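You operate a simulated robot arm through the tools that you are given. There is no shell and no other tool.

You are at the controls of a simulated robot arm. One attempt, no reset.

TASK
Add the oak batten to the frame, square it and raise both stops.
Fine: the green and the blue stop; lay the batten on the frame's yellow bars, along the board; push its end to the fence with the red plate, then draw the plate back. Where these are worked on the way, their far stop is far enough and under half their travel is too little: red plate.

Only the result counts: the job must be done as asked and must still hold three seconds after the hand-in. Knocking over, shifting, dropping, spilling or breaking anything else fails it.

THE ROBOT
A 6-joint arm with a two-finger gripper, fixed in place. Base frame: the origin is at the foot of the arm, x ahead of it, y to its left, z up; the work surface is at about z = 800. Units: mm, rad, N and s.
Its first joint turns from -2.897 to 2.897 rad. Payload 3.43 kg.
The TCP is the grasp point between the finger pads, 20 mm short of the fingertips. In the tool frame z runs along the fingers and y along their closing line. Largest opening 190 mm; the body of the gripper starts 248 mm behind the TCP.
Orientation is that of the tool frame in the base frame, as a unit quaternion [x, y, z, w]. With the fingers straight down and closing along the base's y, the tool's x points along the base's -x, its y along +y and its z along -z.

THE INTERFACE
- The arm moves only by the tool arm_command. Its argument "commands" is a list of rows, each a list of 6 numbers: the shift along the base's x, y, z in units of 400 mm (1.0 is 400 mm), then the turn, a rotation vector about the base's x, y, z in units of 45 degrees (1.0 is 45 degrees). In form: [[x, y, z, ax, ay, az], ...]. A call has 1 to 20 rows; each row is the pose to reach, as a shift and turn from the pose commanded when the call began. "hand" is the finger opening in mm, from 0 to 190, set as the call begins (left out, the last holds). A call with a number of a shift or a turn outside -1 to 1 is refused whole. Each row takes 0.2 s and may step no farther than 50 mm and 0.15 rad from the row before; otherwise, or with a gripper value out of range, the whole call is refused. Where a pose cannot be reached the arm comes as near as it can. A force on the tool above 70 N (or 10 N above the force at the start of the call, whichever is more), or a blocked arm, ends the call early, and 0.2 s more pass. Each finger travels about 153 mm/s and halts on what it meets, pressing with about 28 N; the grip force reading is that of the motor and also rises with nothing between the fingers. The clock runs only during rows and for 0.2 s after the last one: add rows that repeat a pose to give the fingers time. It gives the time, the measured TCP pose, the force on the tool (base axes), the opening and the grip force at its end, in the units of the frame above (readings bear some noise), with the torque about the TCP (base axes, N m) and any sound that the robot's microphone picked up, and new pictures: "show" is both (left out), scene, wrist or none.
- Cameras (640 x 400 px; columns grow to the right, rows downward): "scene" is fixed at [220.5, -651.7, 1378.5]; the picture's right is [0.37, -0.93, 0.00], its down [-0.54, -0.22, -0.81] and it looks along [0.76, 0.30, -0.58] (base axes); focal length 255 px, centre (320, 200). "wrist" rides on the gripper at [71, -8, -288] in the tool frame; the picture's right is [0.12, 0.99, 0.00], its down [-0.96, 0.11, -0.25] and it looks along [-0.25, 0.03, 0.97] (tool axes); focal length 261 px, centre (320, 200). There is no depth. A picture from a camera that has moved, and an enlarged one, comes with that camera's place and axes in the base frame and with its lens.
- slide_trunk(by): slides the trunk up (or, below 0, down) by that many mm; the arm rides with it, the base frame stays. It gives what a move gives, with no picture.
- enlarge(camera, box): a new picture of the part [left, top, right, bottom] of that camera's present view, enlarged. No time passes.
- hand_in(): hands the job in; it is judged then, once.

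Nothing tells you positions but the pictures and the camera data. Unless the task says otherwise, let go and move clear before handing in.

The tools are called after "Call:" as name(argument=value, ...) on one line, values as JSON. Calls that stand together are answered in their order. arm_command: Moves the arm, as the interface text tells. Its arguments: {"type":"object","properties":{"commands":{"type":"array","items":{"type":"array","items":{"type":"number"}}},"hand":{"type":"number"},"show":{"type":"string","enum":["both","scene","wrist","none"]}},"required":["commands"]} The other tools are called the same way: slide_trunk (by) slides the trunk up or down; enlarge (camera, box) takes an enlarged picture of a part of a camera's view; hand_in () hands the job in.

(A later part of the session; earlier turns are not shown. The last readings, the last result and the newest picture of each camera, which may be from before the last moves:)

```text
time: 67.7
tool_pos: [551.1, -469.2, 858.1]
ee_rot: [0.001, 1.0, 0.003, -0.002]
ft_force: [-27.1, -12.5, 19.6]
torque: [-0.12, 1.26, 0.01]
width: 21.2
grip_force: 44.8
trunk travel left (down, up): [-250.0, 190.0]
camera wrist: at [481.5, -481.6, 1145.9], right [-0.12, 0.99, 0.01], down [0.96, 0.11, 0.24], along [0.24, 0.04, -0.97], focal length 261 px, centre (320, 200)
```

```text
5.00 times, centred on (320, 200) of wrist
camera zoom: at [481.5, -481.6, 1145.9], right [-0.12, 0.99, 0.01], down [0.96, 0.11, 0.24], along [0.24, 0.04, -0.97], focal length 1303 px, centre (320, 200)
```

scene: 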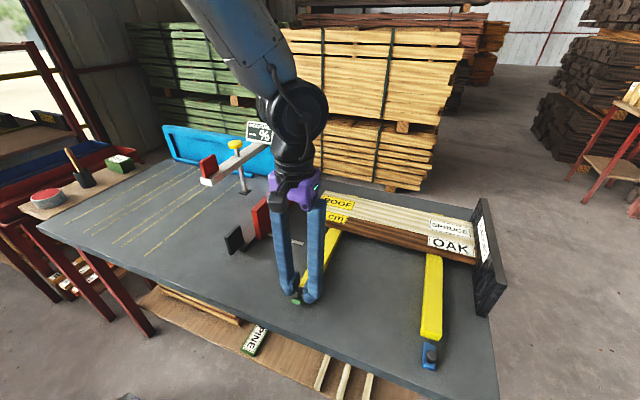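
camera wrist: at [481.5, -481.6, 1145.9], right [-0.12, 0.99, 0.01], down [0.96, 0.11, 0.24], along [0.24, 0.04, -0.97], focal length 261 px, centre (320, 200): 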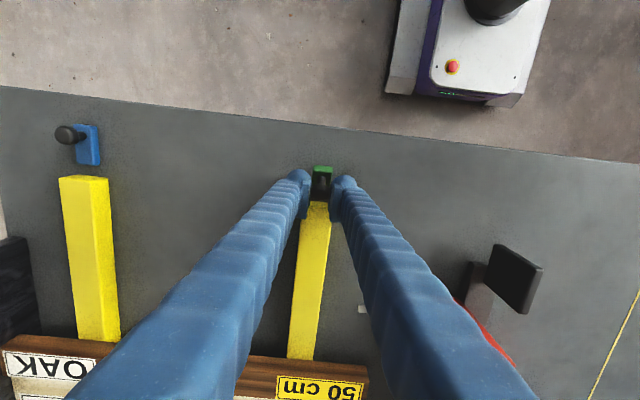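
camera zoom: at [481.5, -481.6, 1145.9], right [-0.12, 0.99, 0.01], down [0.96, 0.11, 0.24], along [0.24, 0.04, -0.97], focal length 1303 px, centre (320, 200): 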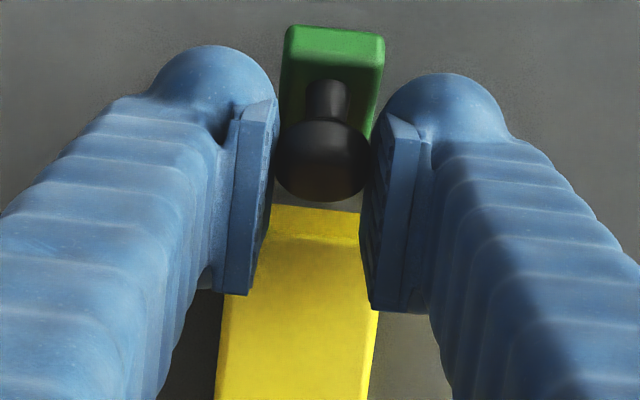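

The flap is now at about 48°, past the jam angle. I'm releasing, rising, and going behind it (lower x) with closed fingers to push it fully upright.

Call:
arm_command(commands=[[0, 0, 0, 0, 0, 0], [0, 0, 0, 0, 0, 0], [0, 0, 0.05, 0, 0, 0], [0, 0, 0.11, 0, 0, 0], [0, 0, 0.11, 0, 0, 0]], hand=46, show="both")

Call:
enlarge(camera="scene", box=[280, 270, 340, 325])

```text
time: 68.9
tool_pos: [555.6, -471.6, 899.9]
ee_rot: [0.0, 1.0, 0.003, -0.003]
ft_force: [0.2, 0.2, -0.1]
torque: [0.01, 0.02, 0.02]
width: 46.0
grip_force: 0.1
trunk travel left (down, up): [-250.0, 190.0]
camera wrist: at [485.7, -481.8, 1188.0], right [-0.12, 0.99, 0.01], down [0.96, 0.11, 0.24], along [0.24, 0.03, -0.97], focal length 261 px, centre (320, 200)
```

scene: 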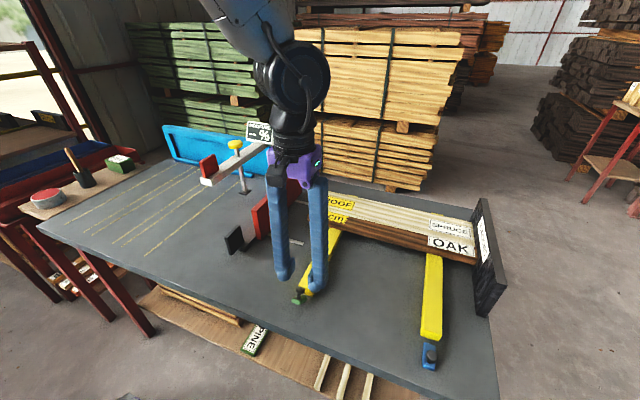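
wrist: 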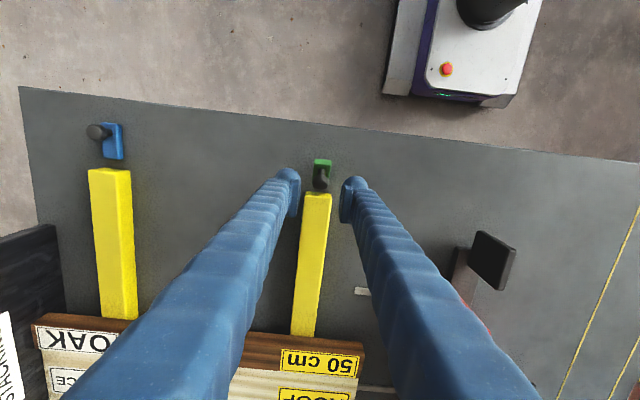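

```text
7.27 times, centred on (310, 298) of scene
camera zoom: at [220.5, -651.7, 1378.5], right [0.37, -0.93, 0.0], down [-0.54, -0.22, -0.81], along [0.76, 0.3, -0.58], focal length 1856 px, centre (393, -509)
```

zoom: 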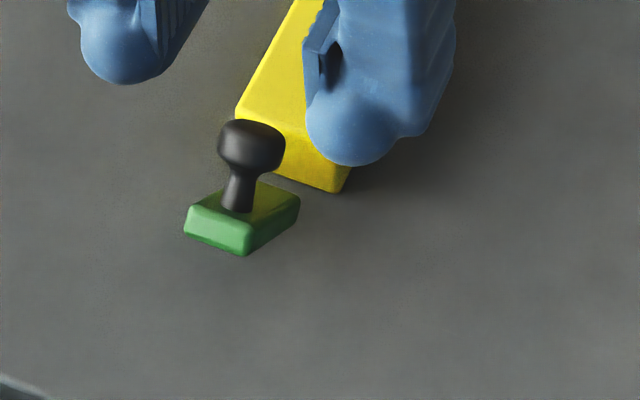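

The flap holds at about 47°. I'm going behind it with closed fingers, low and just above the table.

Call:
arm_command(commands=[[-0.07, 0.003, 0.0, 0, 0, 0], [-0.15, 0.003, 0.0, 0, 0, 0], [-0.215, 0.003, 0.0, 0, 0, 0], [-0.215, 0.003, -0.06, 0, 0, 0], [-0.215, 0.003, -0.13, 0, 0, 0], [-0.215, 0.003, -0.178, 0, 0, 0], [-0.215, 0.003, -0.178, 0, 0, 0]], hand=0, show="both")

Call:
enlarge(camera="scene", box=[270, 260, 340, 330])

Call:
enlarge(camera="wrist", box=[270, 150, 370, 250])

```text
time: 70.5
tool_pos: [468.1, -469.1, 828.2]
ee_rot: [0.0, 1.0, 0.003, -0.003]
ft_force: [-0.5, -0.3, 0.0]
torque: [0.0, 0.02, 0.02]
width: 0.0
grip_force: 27.7
trunk travel left (down, up): [-250.0, 190.0]
camera wrist: at [399.1, -480.2, 1115.7], right [-0.12, 0.99, 0.01], down [0.96, 0.11, 0.24], along [0.24, 0.03, -0.97], focal length 261 px, centre (320, 200)
```

scene: 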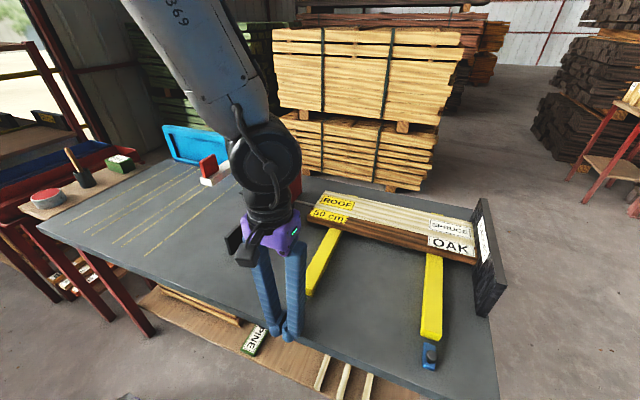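
wrist: 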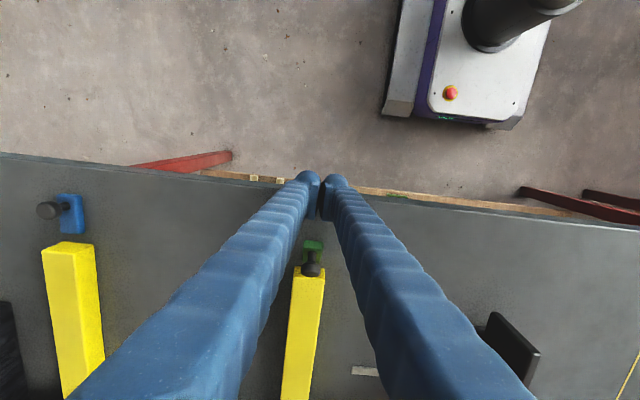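

```text
5.71 times, centred on (305, 295) of scene
camera zoom: at [220.5, -651.7, 1378.5], right [0.37, -0.93, 0.0], down [-0.54, -0.22, -0.81], along [0.76, 0.3, -0.58], focal length 1458 px, centre (406, -343)
```

zoom: 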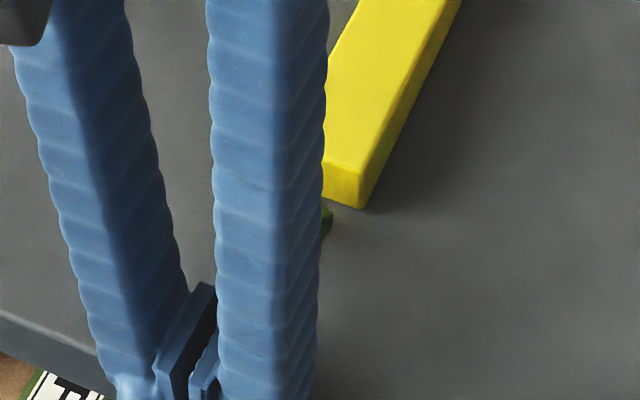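

```text
4.00 times, centred on (320, 200) of wrist
camera zoom: at [399.1, -480.2, 1115.7], right [-0.12, 0.99, 0.01], down [0.96, 0.11, 0.24], along [0.24, 0.03, -0.97], focal length 1043 px, centre (320, 200)
```

zoom: 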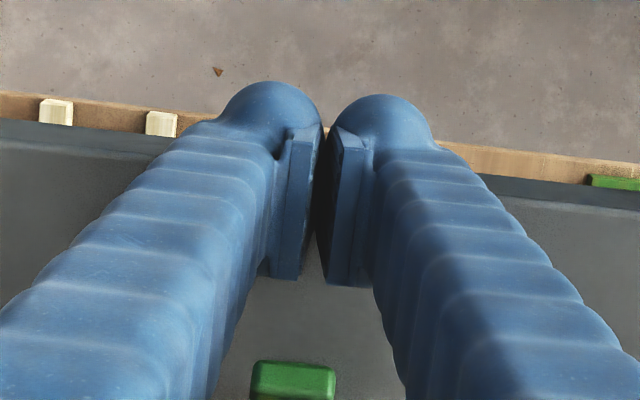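

I'm aligned behind the flap. I'm pushing +x in small steps.

Call:
arm_command(commands=[[0.03, -0.003, 0, 0, 0, 0], [0.05, -0.006, 0, 0, 0, 0], [0.06, -0.006, 0, 0, 0, 0], [0.07, -0.006, 0, 0, 0, 0], [0.08, -0.006, 0, 0, 0, 0], [0.09, -0.006, 0, 0, 0, 0], [0.1, -0.006, 0, 0, 0, 0], [0.11, -0.006, 0, 0, 0, 0], [0.11, -0.006, 0, 0, 0, 0]], hand=0, show="both")

Call:
enlarge(camera="scene", box=[270, 250, 350, 320])

Call:
enlarge(camera="wrist", box=[270, 150, 370, 250])

```text
time: 72.5
tool_pos: [511.9, -470.0, 829.1]
ee_rot: [0.001, 1.0, 0.003, -0.003]
ft_force: [-0.3, 0.2, 0.7]
torque: [0.0, -0.02, -0.01]
width: 0.1
grip_force: 33.7
trunk travel left (down, up): [-250.0, 190.0]
camera wrist: at [443.0, -481.8, 1116.8], right [-0.12, 0.99, 0.01], down [0.96, 0.11, 0.24], along [0.24, 0.03, -0.97], focal length 261 px, centre (320, 200)
```

scene: 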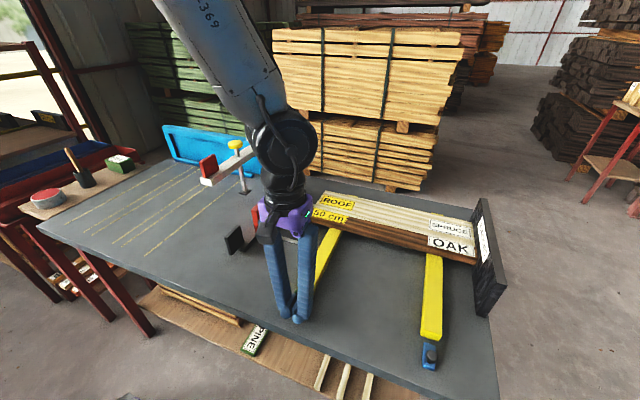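
wrist: 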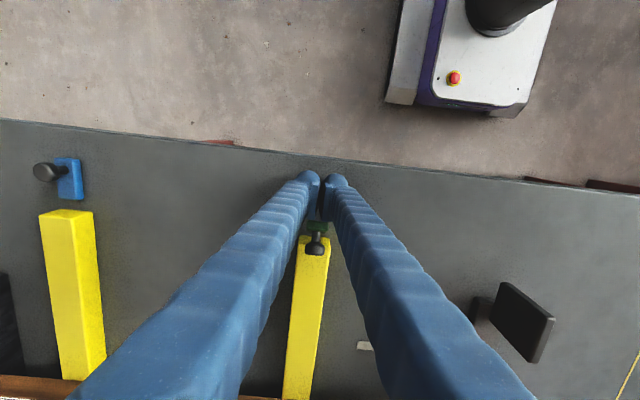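

```text
5.71 times, centred on (310, 285) of scene
camera zoom: at [220.5, -651.7, 1378.5], right [0.37, -0.93, 0.0], down [-0.54, -0.22, -0.81], along [0.76, 0.3, -0.58], focal length 1458 px, centre (377, -286)
```

zoom: 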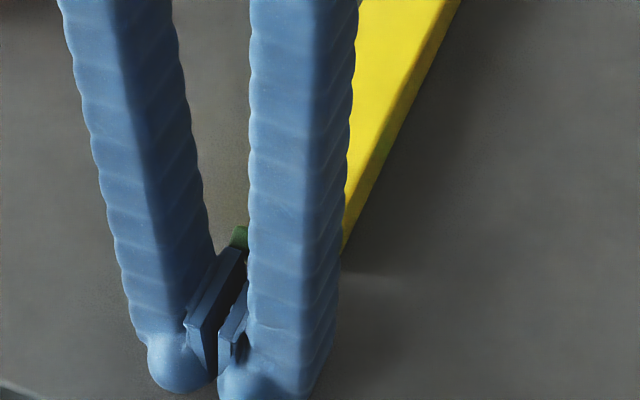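

```text
4.00 times, centred on (320, 200) of wrist
camera zoom: at [443.0, -481.8, 1116.8], right [-0.12, 0.99, 0.01], down [0.96, 0.11, 0.24], along [0.24, 0.03, -0.97], focal length 1043 px, centre (320, 200)
```

zoom: 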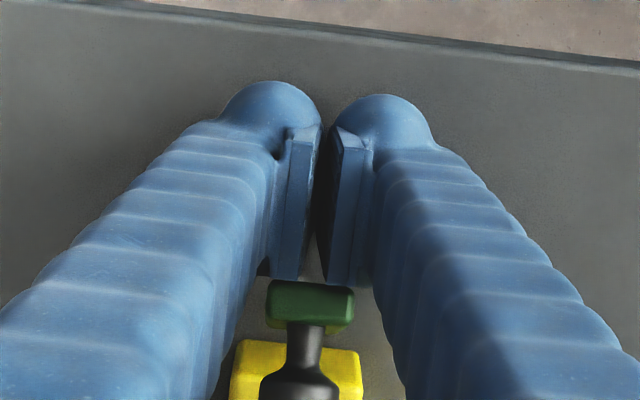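

The flap is rising under the push with low force. I'm continuing toward upright.

Call:
arm_command(commands=[[0.008, 0, 0, 0, 0, 0], [0.016, 0, 0, 0, 0, 0], [0.024, 0, 0, 0, 0, 0], [0.032, 0, 0, 0, 0, 0], [0.032, 0, 0, 0, 0, 0]], hand=0, show="both")

Call:
enlarge(camera="scene", box=[270, 250, 350, 320])

Call:
enlarge(camera="wrist", box=[270, 150, 370, 250])

```text
time: 73.7
tool_pos: [525.1, -469.9, 828.4]
ee_rot: [0.0, 1.0, 0.003, -0.003]
ft_force: [-0.8, 0.2, -0.1]
torque: [-0.02, -0.02, 0.0]
width: 0.1
grip_force: 34.1
trunk travel left (down, up): [-250.0, 190.0]
camera wrist: at [455.4, -482.0, 1117.0], right [-0.12, 0.99, 0.01], down [0.96, 0.11, 0.24], along [0.24, 0.04, -0.97], focal length 261 px, centre (320, 200)
```

scene: 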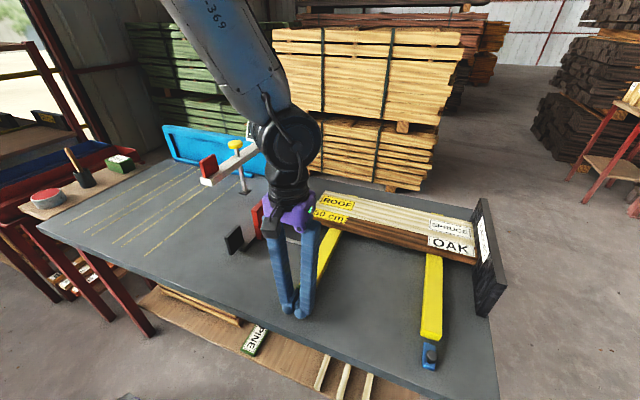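
wrist: 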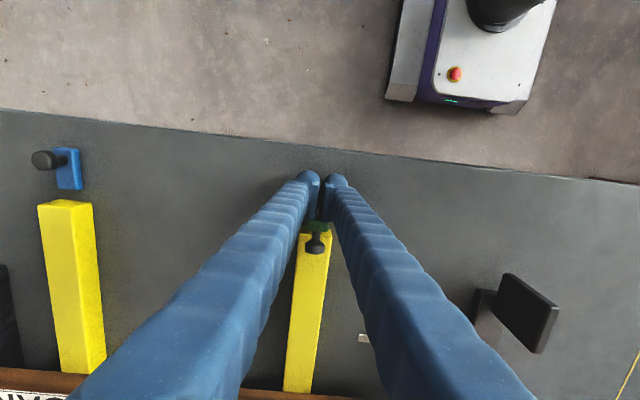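

```text
5.71 times, centred on (310, 285) of scene
camera zoom: at [220.5, -651.7, 1378.5], right [0.37, -0.93, 0.0], down [-0.54, -0.22, -0.81], along [0.76, 0.3, -0.58], focal length 1458 px, centre (377, -286)
```

zoom: 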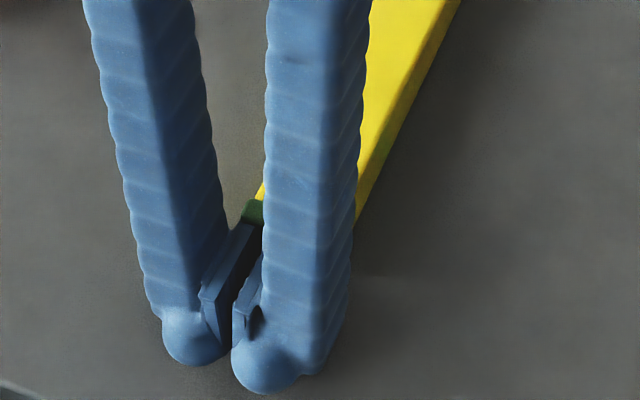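

```text
4.00 times, centred on (320, 200) of wrist
camera zoom: at [455.4, -482.0, 1117.0], right [-0.12, 0.99, 0.01], down [0.96, 0.11, 0.24], along [0.24, 0.04, -0.97], focal length 1043 px, centre (320, 200)
```

zoom: 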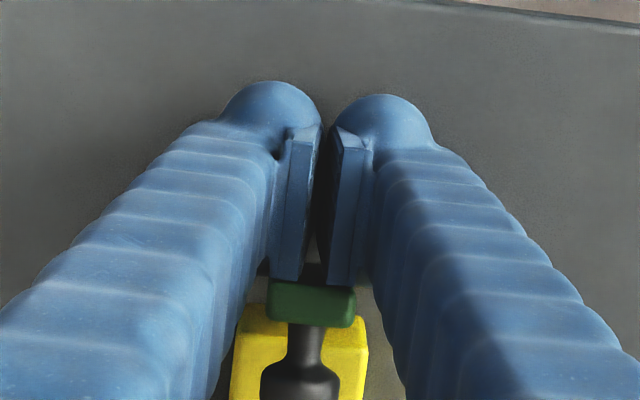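

Call:
arm_command(commands=[[0.006, 0, 0, 0, 0, 0], [0.012, 0, 0, 0, 0, 0], [0.018, 0, 0, 0, 0, 0], [0.018, 0, 0, 0, 0, 0]], hand=0, show="wrist")

Call:
enlarge(camera="wrist", box=[270, 150, 370, 270])

```text
time: 74.7
tool_pos: [530.3, -471.0, 829.5]
ee_rot: [0.001, 1.0, 0.002, -0.003]
ft_force: [-18.6, -4.6, 5.1]
torque: [-0.02, 0.06, -0.15]
width: 6.0
grip_force: 33.8
trunk travel left (down, up): [-250.0, 190.0]
camera wrist: at [460.6, -482.5, 1116.9], right [-0.12, 0.99, 0.01], down [0.96, 0.11, 0.24], along [0.24, 0.04, -0.97], focal length 261 px, centre (320, 200)
```

wrist: 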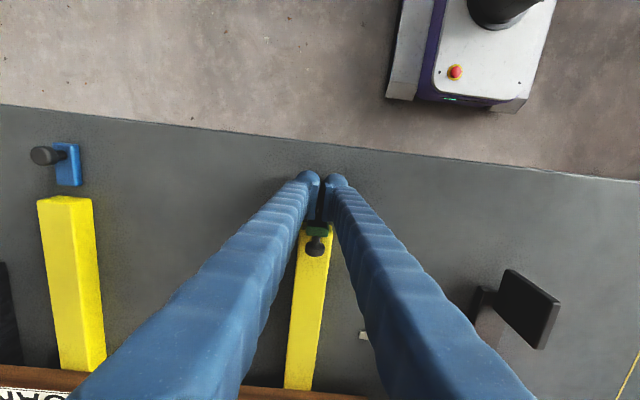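

```text
3.33 times, centred on (320, 210) of wrist
camera zoom: at [460.6, -482.5, 1116.9], right [-0.12, 0.99, 0.01], down [0.96, 0.11, 0.24], along [0.24, 0.04, -0.97], focal length 869 px, centre (320, 167)
```

zoom: 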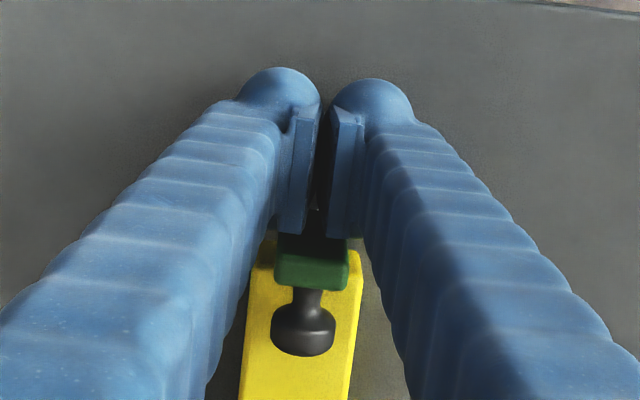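

Resistance has risen to about 19 N, so the flap seems to be at its upper limit. I'm backing off, rising, and checking that it stays up.

Call:
arm_command(commands=[[-0.02, 0, 0, 0, 0, 0], [-0.07, 0, 0, 0, 0, 0], [-0.13, 0, 0.02, 0, 0, 0], [-0.13, 0, 0.12, 0, 0, 0], [-0.13, 0, 0.24, 0, 0, 0], [-0.13, -0.06, 0.3, 0, 0, 0], [-0.13, -0.16, 0.3, 0, 0, 0], [-0.13, -0.16, 0.3, 0, 0, 0]], hand=0, show="both")

Call:
enlarge(camera="scene", box=[270, 240, 350, 320])

Call:
enlarge(camera="wrist", box=[270, 120, 430, 270])

```text
time: 76.5
tool_pos: [479.6, -534.5, 946.2]
ee_rot: [0.0, 1.0, 0.004, -0.003]
ft_force: [0.7, -0.4, -0.2]
torque: [0.12, -0.04, 0.0]
width: 0.0
grip_force: 34.5
trunk travel left (down, up): [-250.0, 190.0]
camera wrist: at [411.0, -547.0, 1234.5], right [-0.12, 0.99, 0.01], down [0.96, 0.11, 0.24], along [0.24, 0.04, -0.97], focal length 261 px, centre (320, 200)
```

scene: 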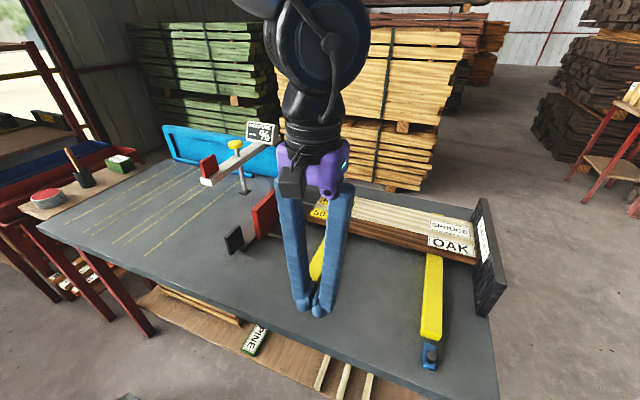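
wrist: 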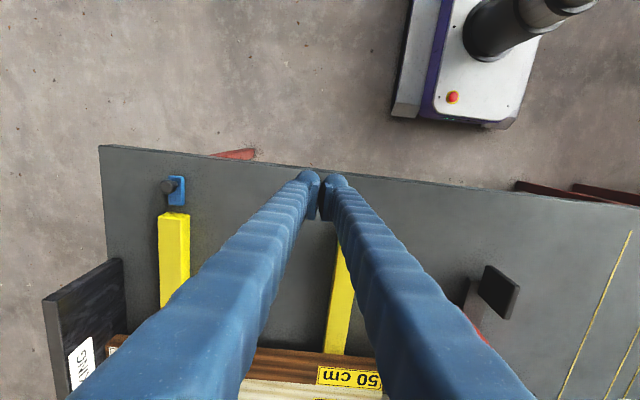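

```text
5.00 times, centred on (310, 280) of scene
camera zoom: at [220.5, -651.7, 1378.5], right [0.37, -0.93, 0.0], down [-0.54, -0.22, -0.81], along [0.76, 0.3, -0.58], focal length 1276 px, centre (370, -200)
```

zoom: 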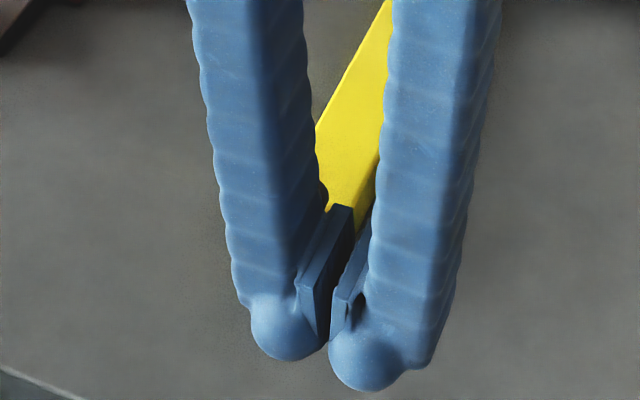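

```text
2.67 times, centred on (350, 195) of wrist
camera zoom: at [411.0, -547.0, 1234.5], right [-0.12, 0.99, 0.01], down [0.96, 0.11, 0.24], along [0.24, 0.04, -0.97], focal length 695 px, centre (240, 213)
```

zoom: 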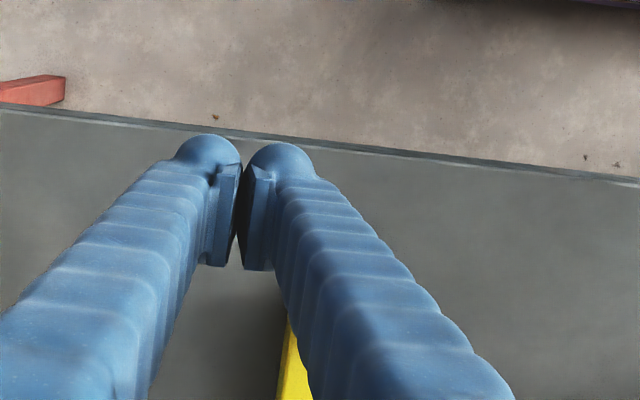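

Call:
arm_command(commands=[[0.015, -0.09, 0.01, 0, 0, 0], [0.03, -0.19, 0.01, 0, 0, 0], [0.05, -0.29, 0.01, 0, 0, 0], [0.07, -0.39, 0.01, 0, 0, 0], [0.085, -0.49, 0.01, 0, 0, 0], [0.093, -0.59, 0.01, 0, 0, 0], [0.093, -0.59, 0.01, 0, 0, 0]], hand=46, show="both")

Call:
enlarge(camera="scene", box=[270, 240, 350, 320])

Call:
enlarge(camera="wrist", box=[270, 140, 370, 240])

Call:
enlarge(camera="wrist", box=[440, 120, 640, 320])

```text
time: 78.1
tool_pos: [517.1, -769.4, 952.5]
ee_rot: [0.0, 1.0, 0.003, -0.002]
ft_force: [-0.6, -0.6, 0.2]
torque: [0.11, -0.02, 0.03]
width: 46.1
grip_force: 0.1
trunk travel left (down, up): [-250.0, 190.0]
camera wrist: at [448.0, -781.7, 1240.3], right [-0.12, 0.99, 0.01], down [0.96, 0.11, 0.24], along [0.24, 0.04, -0.97], focal length 261 px, centre (320, 200)
```

scene: 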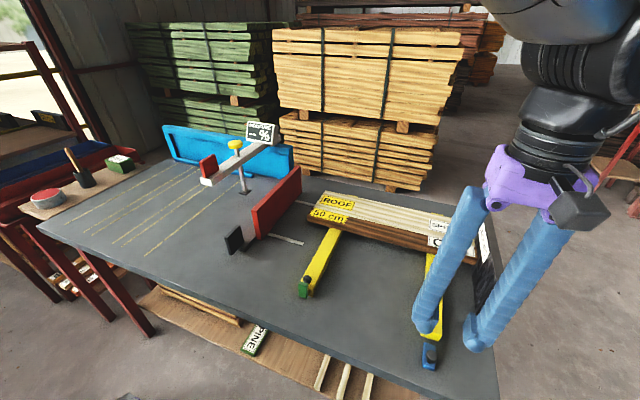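
wrist: 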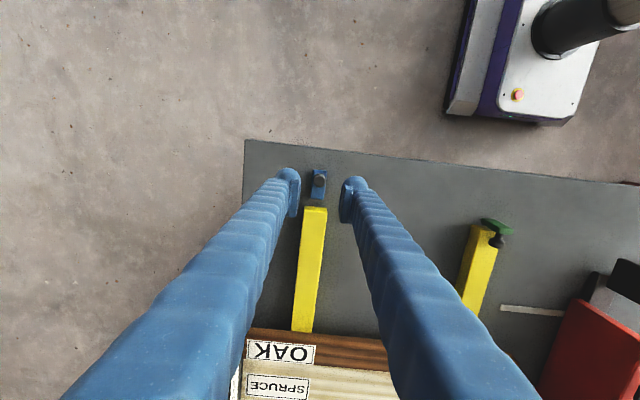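

```text
5.00 times, centred on (310, 280) of scene
camera zoom: at [220.5, -651.7, 1378.5], right [0.37, -0.93, 0.0], down [-0.54, -0.22, -0.81], along [0.76, 0.3, -0.58], focal length 1276 px, centre (370, -200)
```

zoom: 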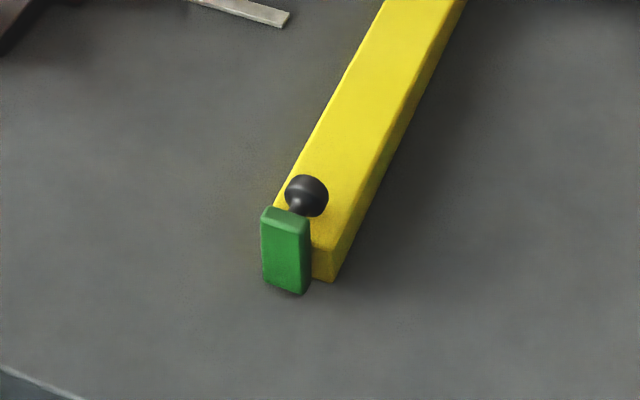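

```text
4.00 times, centred on (320, 190) of wrist
camera zoom: at [448.0, -781.7, 1240.3], right [-0.12, 0.99, 0.01], down [0.96, 0.11, 0.24], along [0.24, 0.04, -0.97], focal length 1043 px, centre (320, 240)
```

zoom: 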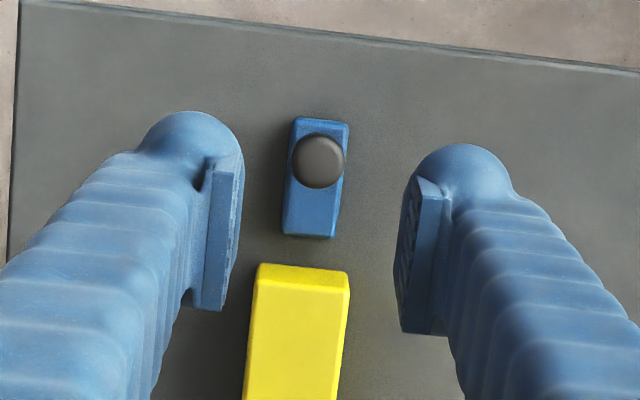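

```text
2.00 times, centred on (540, 220) of wrist
camera zoom: at [448.0, -781.7, 1240.3], right [-0.12, 0.99, 0.01], down [0.96, 0.11, 0.24], along [0.24, 0.04, -0.97], focal length 521 px, centre (-120, 160)
```

zoom: 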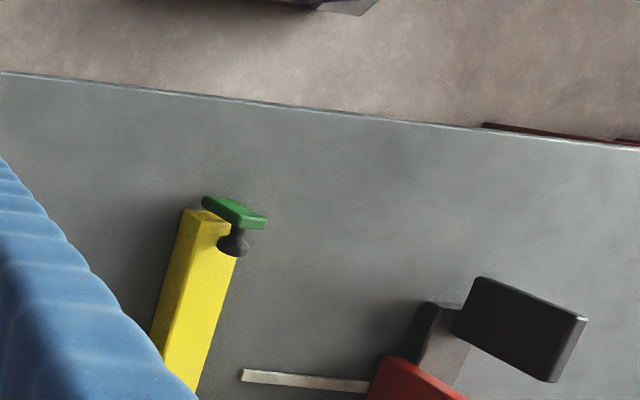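

The green stop stands upright and holds. The blue knob is centred under the gripper at about (516, -770), so I'm descending around it.

Call:
arm_command(commands=[[0, -0.001, -0.08, 0, 0, 0], [0, -0.001, -0.17, 0, 0, 0], [0, -0.001, -0.24, 0, 0, 0], [0, -0.001, -0.285, 0, 0, 0], [0, -0.001, -0.303, 0, 0, 0], [0, -0.001, -0.303, 0, 0, 0]], hand=50, show="both")

Call:
enlarge(camera="wrist", box=[270, 150, 370, 250])

Call:
enlarge(camera="scene", box=[390, 300, 480, 390])

```text
time: 79.5
tool_pos: [516.8, -772.7, 829.7]
ee_rot: [0.001, 1.0, 0.003, -0.002]
ft_force: [-0.8, -0.5, 0.3]
torque: [0.03, 0.01, 0.0]
width: 50.1
grip_force: 0.1
trunk travel left (down, up): [-250.0, 190.0]
camera wrist: at [448.1, -783.4, 1118.5], right [-0.12, 0.99, 0.01], down [0.96, 0.11, 0.24], along [0.24, 0.04, -0.97], focal length 261 px, centre (320, 200)
```

scene: 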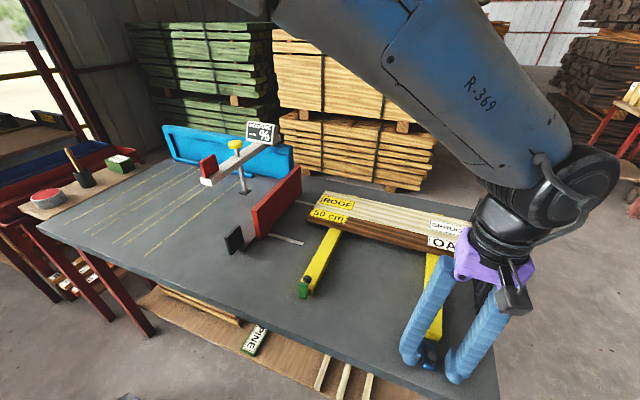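
wrist: 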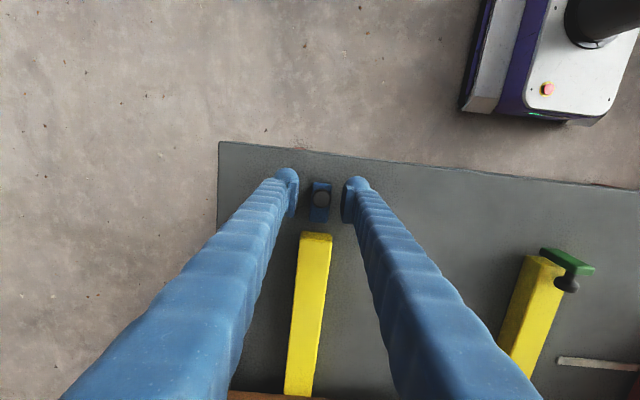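

```text
4.00 times, centred on (320, 200) of wrist
camera zoom: at [448.1, -783.4, 1118.5], right [-0.12, 0.99, 0.01], down [0.96, 0.11, 0.24], along [0.24, 0.04, -0.97], focal length 1043 px, centre (320, 200)
```

zoom: 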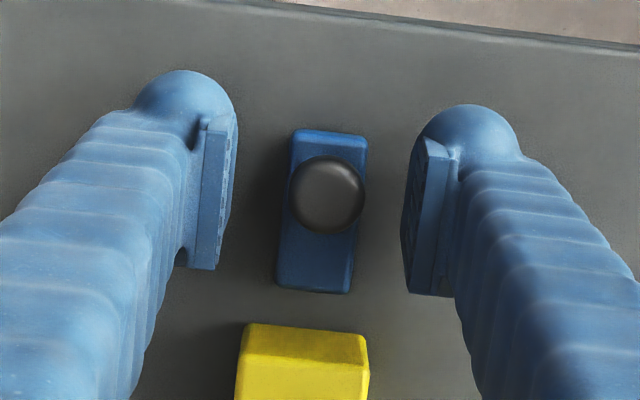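

```text
4.44 times, centred on (435, 345) of scene
camera zoom: at [220.5, -651.7, 1378.5], right [0.37, -0.93, 0.0], down [-0.54, -0.22, -0.81], along [0.76, 0.3, -0.58], focal length 1134 px, centre (-191, -444)
```

zoom: 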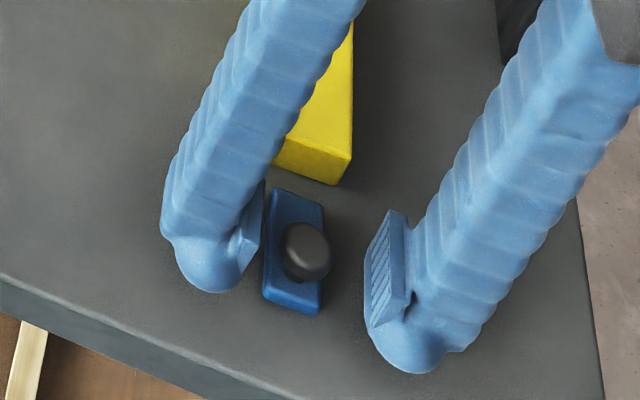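

The knob is about 2 mm to the +y side of centre. I'm shifting and closing lightly.

Call:
arm_command(commands=[[0, 0.005, 0, 0, 0, 0], [0, 0.005, 0, 0, 0, 0], [0, 0.005, 0, 0, 0, 0]], hand=17, show="none")

```text
time: 80.3
tool_pos: [518.4, -770.0, 830.6]
ee_rot: [0.001, 1.0, 0.003, -0.002]
ft_force: [0.2, -2.3, -1.3]
torque: [-0.01, 0.03, 0.03]
width: 18.3
grip_force: 1.1
trunk travel left (down, up): [-250.0, 190.0]
```

Call:
arm_command(commands=[[0, 0, 0, 0, 0, 0], [0.007, 0, 0.007, 0, 0, 0], [0.014, 0, 0.0148, 0, 0, 0], [0.022, 0, 0.021, 0, 0, 0], [0.0303, 0, 0.0268, 0, 0, 0], [0.0303, 0, 0.0268, 0, 0, 0]], hand=15, show="both")

Call:
enlarge(camera="wrist", box=[270, 150, 370, 250])

Call:
enlarge(camera="scene", box=[390, 300, 480, 390])

```text
time: 81.7
tool_pos: [528.1, -770.8, 840.2]
ee_rot: [0.0, 1.0, 0.003, -0.004]
ft_force: [-16.2, -12.7, -21.0]
torque: [-0.02, 1.13, -0.01]
width: 17.2
grip_force: 45.1
trunk travel left (down, up): [-250.0, 190.0]
camera wrist: at [459.5, -781.9, 1127.9], right [-0.12, 0.99, 0.01], down [0.96, 0.11, 0.24], along [0.24, 0.04, -0.97], focal length 261 px, centre (320, 200)
```

scene: 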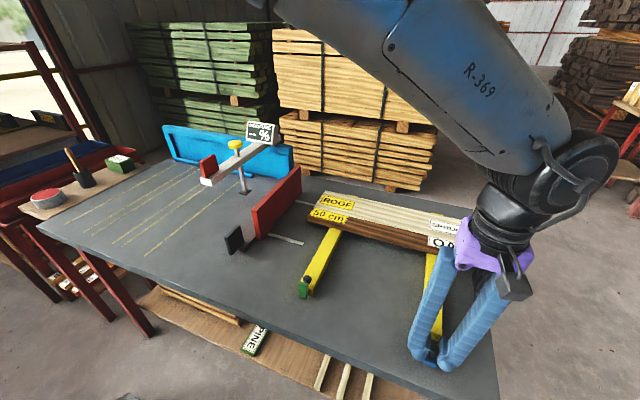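
wrist: 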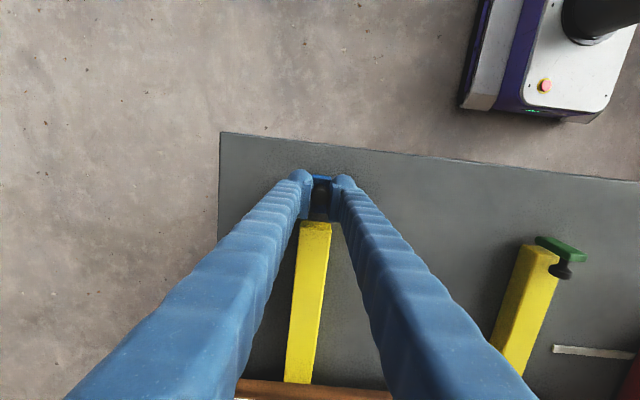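

```text
4.00 times, centred on (320, 200) of wrist
camera zoom: at [459.5, -781.9, 1127.9], right [-0.12, 0.99, 0.01], down [0.96, 0.11, 0.24], along [0.24, 0.04, -0.97], focal length 1043 px, centre (320, 200)
```

zoom: 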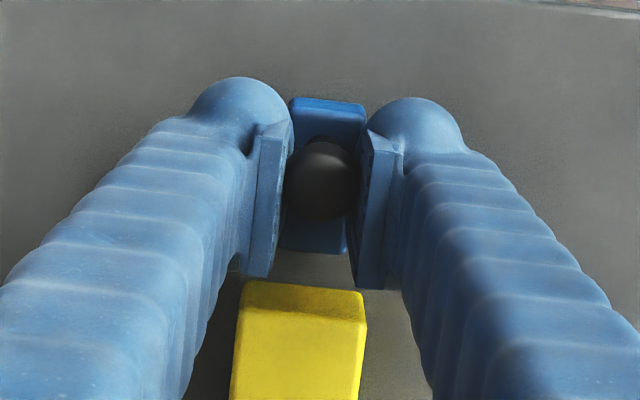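

```text
4.44 times, centred on (435, 345) of scene
camera zoom: at [220.5, -651.7, 1378.5], right [0.37, -0.93, 0.0], down [-0.54, -0.22, -0.81], along [0.76, 0.3, -0.58], focal length 1134 px, centre (-191, -444)
```

zoom: 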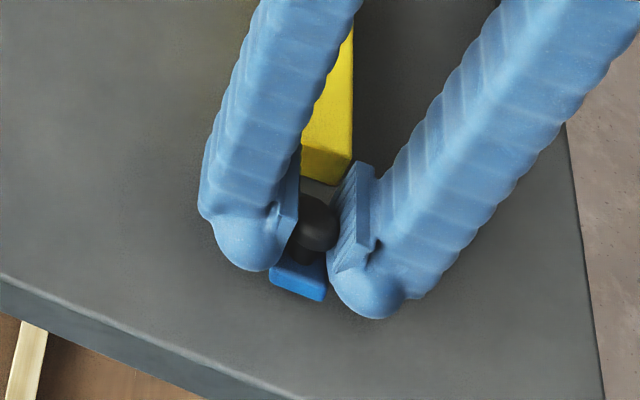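

The flap is at about 17°. I'm easing the grip and continuing along the arc.

Call:
arm_command(commands=[[0, 0, 0, 0, 0, 0], [0, 0, 0, 0, 0, 0], [0.007, 0, 0.0045, 0, 0, 0], [0.0145, 0, 0.009, 0, 0, 0], [0.0145, 0, 0.009, 0, 0, 0]], hand=17, show="both")

Call:
enlarge(camera="wrist", box=[270, 150, 370, 250])

Call:
enlarge(camera="scene", box=[390, 300, 480, 390])

```text
time: 82.9
tool_pos: [536.3, -770.4, 845.0]
ee_rot: [0.001, 1.0, 0.003, -0.002]
ft_force: [-0.7, -6.1, -2.6]
torque: [0.02, 0.07, 0.04]
width: 20.5
grip_force: 2.3
trunk travel left (down, up): [-250.0, 190.0]
camera wrist: at [466.1, -780.9, 1132.7], right [-0.12, 0.99, 0.01], down [0.96, 0.11, 0.24], along [0.24, 0.04, -0.97], focal length 261 px, centre (320, 200)
```

scene: 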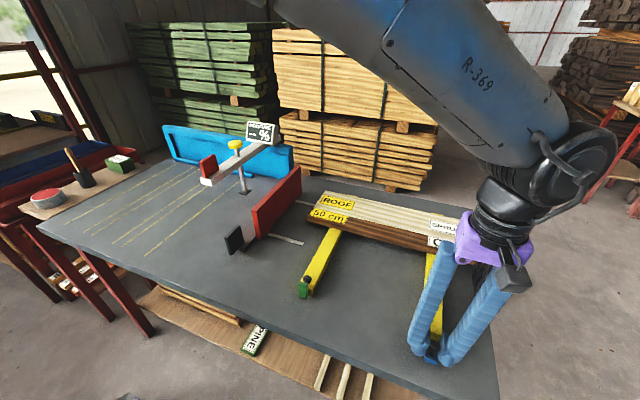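
wrist: 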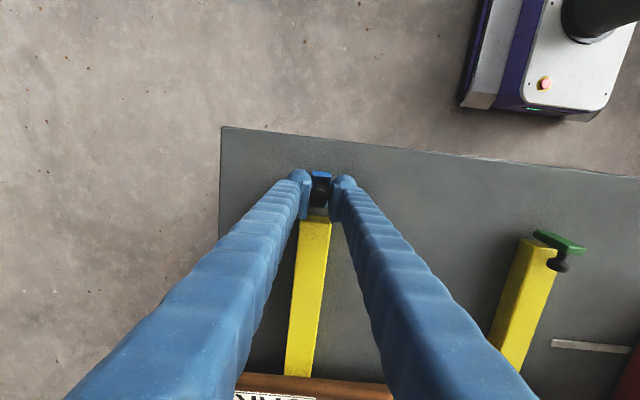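

```text
4.00 times, centred on (320, 200) of wrist
camera zoom: at [466.1, -780.9, 1132.7], right [-0.12, 0.99, 0.01], down [0.96, 0.11, 0.24], along [0.24, 0.04, -0.97], focal length 1043 px, centre (320, 200)
```

zoom: 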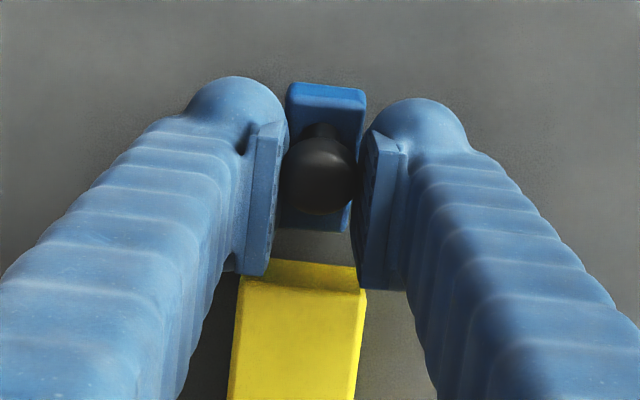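

```text
4.44 times, centred on (435, 345) of scene
camera zoom: at [220.5, -651.7, 1378.5], right [0.37, -0.93, 0.0], down [-0.54, -0.22, -0.81], along [0.76, 0.3, -0.58], focal length 1134 px, centre (-191, -444)
```

zoom: 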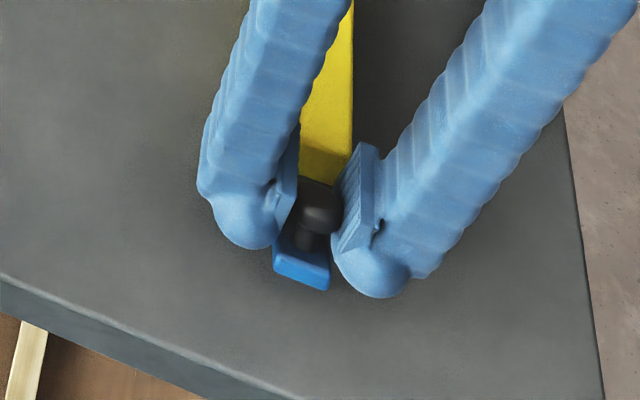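

Good, a light grip and the flap is at about 27°. I'm continuing to about 48° with the fingertips rising above the bar.

Call:
arm_command(commands=[[0.0075, 0, 0.014, 0, 0, 0], [0.0158, 0, 0.0215, 0, 0, 0], [0.0263, 0, 0.0245, 0, 0, 0], [0.0385, 0, 0.0265, 0, 0, 0], [0.0385, 0, 0.0265, 0, 0, 0]], hand=17, show="both")

Call:
enlarge(camera="wrist", box=[270, 150, 370, 250])

Call:
enlarge(camera="scene", box=[390, 300, 480, 390])

```text
time: 84.1
tool_pos: [547.3, -769.9, 857.1]
ee_rot: [0.001, 1.0, 0.002, -0.001]
ft_force: [-26.7, -7.1, 15.3]
torque: [-0.07, 1.2, -0.03]
width: 21.1
grip_force: 45.2
trunk travel left (down, up): [-250.0, 190.0]
camera wrist: at [477.4, -781.1, 1145.7], right [-0.12, 0.99, 0.0], down [0.96, 0.11, 0.24], along [0.24, 0.03, -0.97], focal length 261 px, centre (320, 200)
```

scene: 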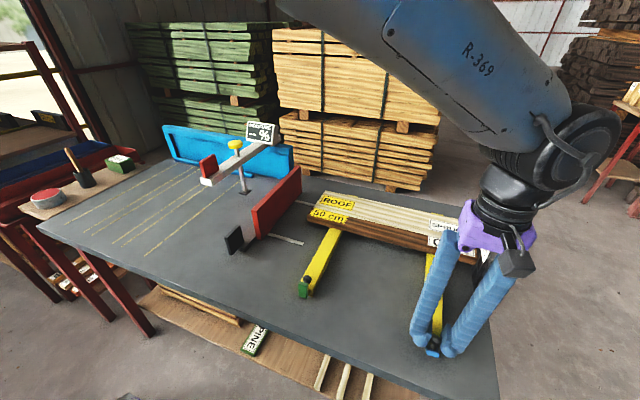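
wrist: 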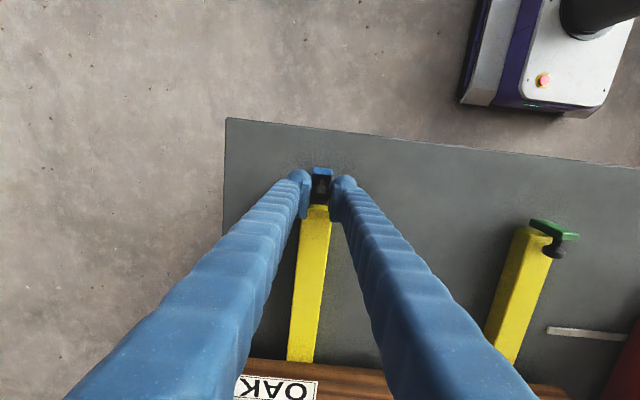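

```text
4.00 times, centred on (320, 200) of wrist
camera zoom: at [477.4, -781.1, 1145.7], right [-0.12, 0.99, 0.0], down [0.96, 0.11, 0.24], along [0.24, 0.03, -0.97], focal length 1043 px, centre (320, 200)
```

zoom: 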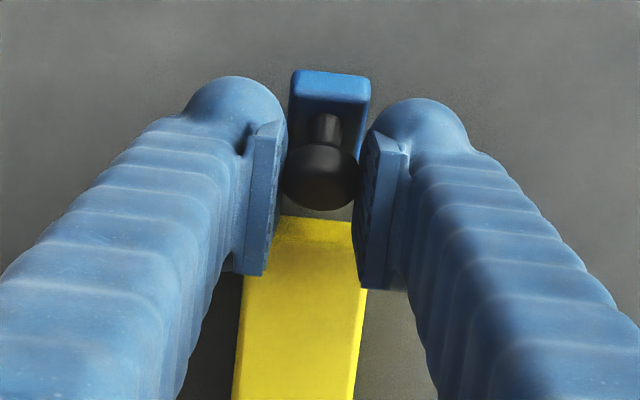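

```text
4.44 times, centred on (435, 345) of scene
camera zoom: at [220.5, -651.7, 1378.5], right [0.37, -0.93, 0.0], down [-0.54, -0.22, -0.81], along [0.76, 0.3, -0.58], focal length 1134 px, centre (-191, -444)
```

zoom: 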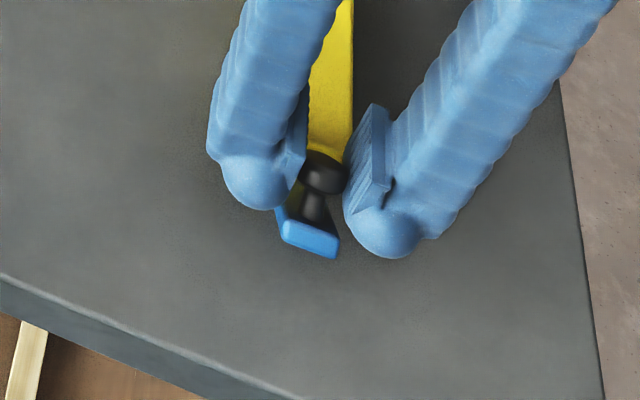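

The blue flap is at about 45°. Repeating the green procedure, I'm releasing, rising, and going behind it.

Call:
arm_command(commands=[[0, 0, 0, 0, 0, 0], [0, 0, 0, 0, 0, 0], [0, 0, 0.05, 0, 0, 0], [0, 0, 0.11, 0, 0, 0], [0, 0, 0.11, 0, 0, 0]], hand=46, show="none")

Call:
arm_command(commands=[[-0.07, 0.0, 0.0, 0, 0, 0], [-0.15, 0.0, 0.0, 0, 0, 0], [-0.205, 0.0, 0.0, 0, 0, 0], [-0.205, 0.0, -0.06, 0, 0, 0], [-0.205, 0.0, -0.13, 0, 0, 0], [-0.205, 0.0, -0.174, 0, 0, 0], [-0.205, 0.0, -0.174, 0, 0, 0]], hand=0, show="both")

Call:
enlarge(camera="wrist", box=[270, 150, 370, 270])

Call:
enlarge(camera="scene", box=[390, 300, 480, 390])

```text
time: 85.3
tool_pos: [549.9, -770.9, 898.5]
ee_rot: [0.0, 1.0, 0.003, -0.003]
ft_force: [0.3, -0.3, 0.2]
torque: [0.01, -0.04, 0.0]
width: 45.9
grip_force: 0.1
trunk travel left (down, up): [-250.0, 190.0]
```

```text
time: 86.9
tool_pos: [468.6, -769.2, 829.5]
ee_rot: [0.0, 1.0, 0.002, -0.002]
ft_force: [0.8, -0.8, 0.1]
torque: [0.03, 0.02, 0.0]
width: 0.0
grip_force: 27.6
trunk travel left (down, up): [-250.0, 190.0]
camera wrist: at [399.3, -780.3, 1117.4], right [-0.12, 0.99, 0.01], down [0.96, 0.11, 0.24], along [0.24, 0.03, -0.97], focal length 261 px, centre (320, 200)
```

scene: 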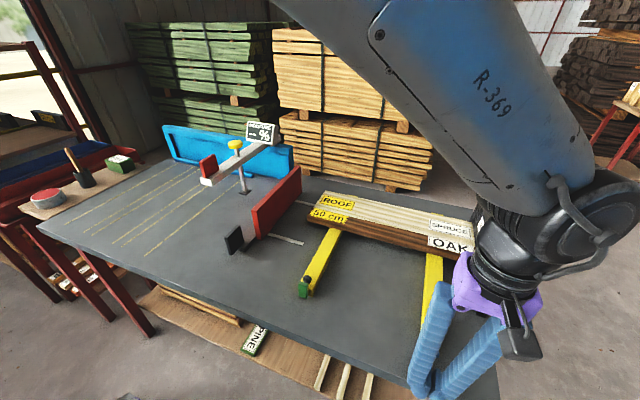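
wrist: 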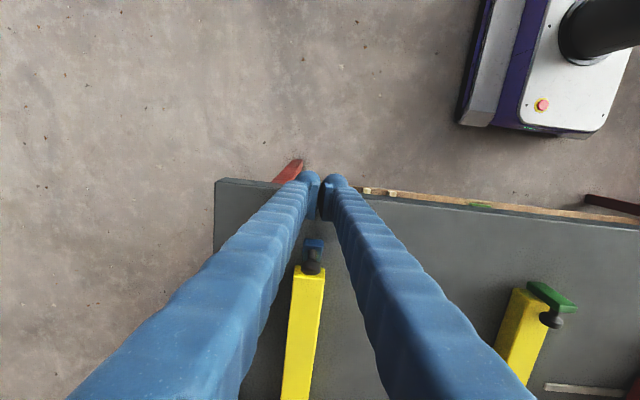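

```text
3.33 times, centred on (320, 210) of wrist
camera zoom: at [399.3, -780.3, 1117.4], right [-0.12, 0.99, 0.01], down [0.96, 0.11, 0.24], along [0.24, 0.03, -0.97], focal length 869 px, centre (320, 167)
```

zoom: 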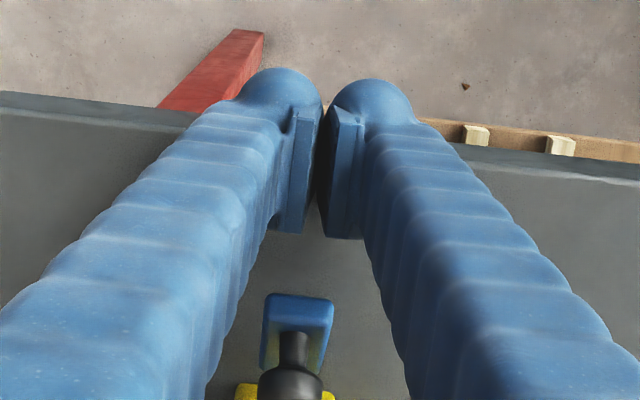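

```text
4.44 times, centred on (435, 345) of scene
camera zoom: at [220.5, -651.7, 1378.5], right [0.37, -0.93, 0.0], down [-0.54, -0.22, -0.81], along [0.76, 0.3, -0.58], focal length 1134 px, centre (-191, -444)
```

zoom: 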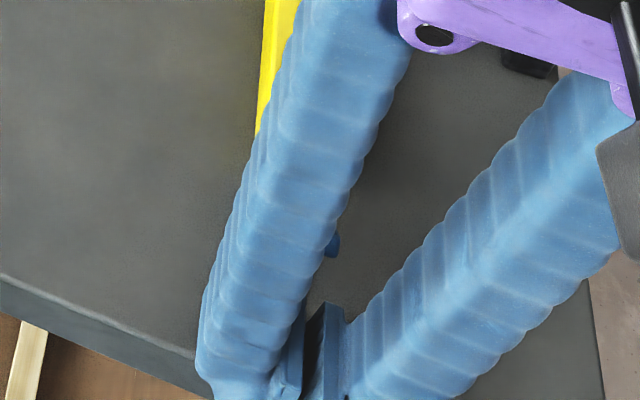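

Call:
arm_command(commands=[[0.03, -0.003, 0, 0, 0, 0], [0.05, -0.005, 0, 0, 0, 0], [0.06, -0.005, 0, 0, 0, 0], [0.07, -0.005, 0, 0, 0, 0], [0.08, -0.005, 0, 0, 0, 0], [0.09, -0.005, 0, 0, 0, 0], [0.1, -0.005, 0, 0, 0, 0], [0.11, -0.005, 0, 0, 0, 0], [0.12, -0.005, 0, 0, 0, 0], [0.13, -0.005, 0, 0, 0, 0], [0.14, -0.005, 0, 0, 0, 0], [0.14, -0.005, 0, 0, 0, 0]], hand=0, show="both")

Call:
enlarge(camera="wrist", box=[270, 150, 370, 270])

```text
time: 89.5
tool_pos: [525.1, -771.9, 831.0]
ee_rot: [0.0, 1.0, 0.003, -0.002]
ft_force: [-0.8, 0.7, -0.2]
torque: [0.02, -0.03, 0.0]
width: 0.3
grip_force: 34.8
trunk travel left (down, up): [-250.0, 190.0]
camera wrist: at [455.8, -782.7, 1118.1], right [-0.12, 0.99, 0.01], down [0.96, 0.11, 0.24], along [0.24, 0.03, -0.97], focal length 261 px, centre (320, 200)
```

scene: 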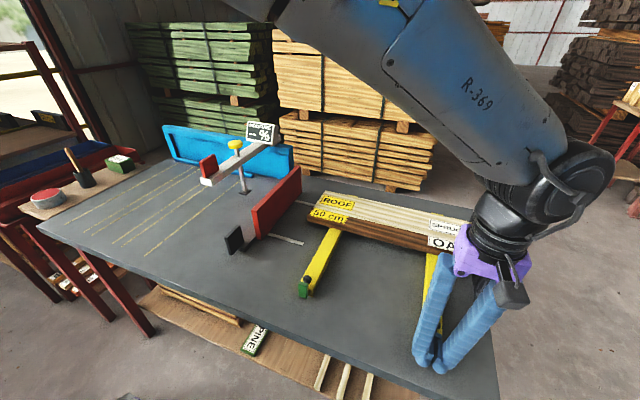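
wrist: 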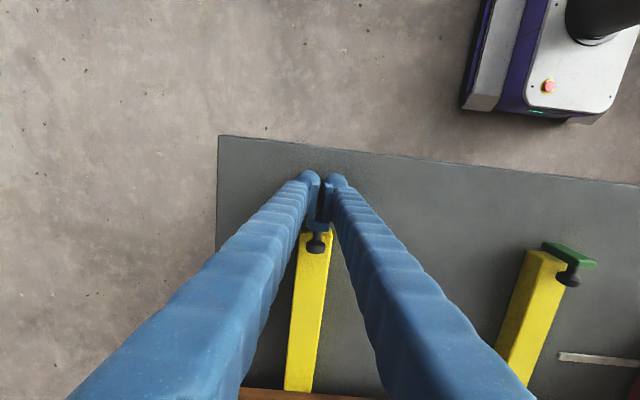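

```text
3.33 times, centred on (320, 210) of wrist
camera zoom: at [455.8, -782.7, 1118.1], right [-0.12, 0.99, 0.01], down [0.96, 0.11, 0.24], along [0.24, 0.03, -0.97], focal length 869 px, centre (320, 167)
```

zoom: 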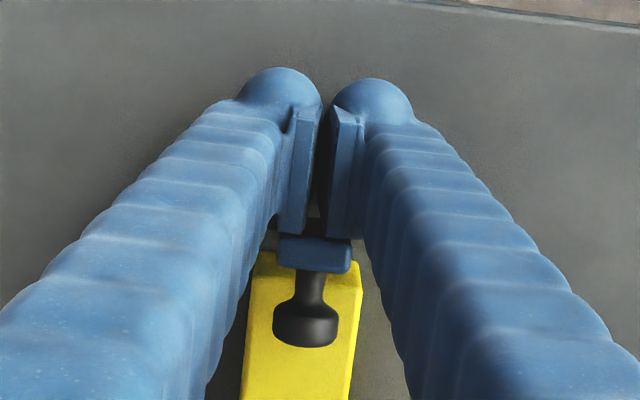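

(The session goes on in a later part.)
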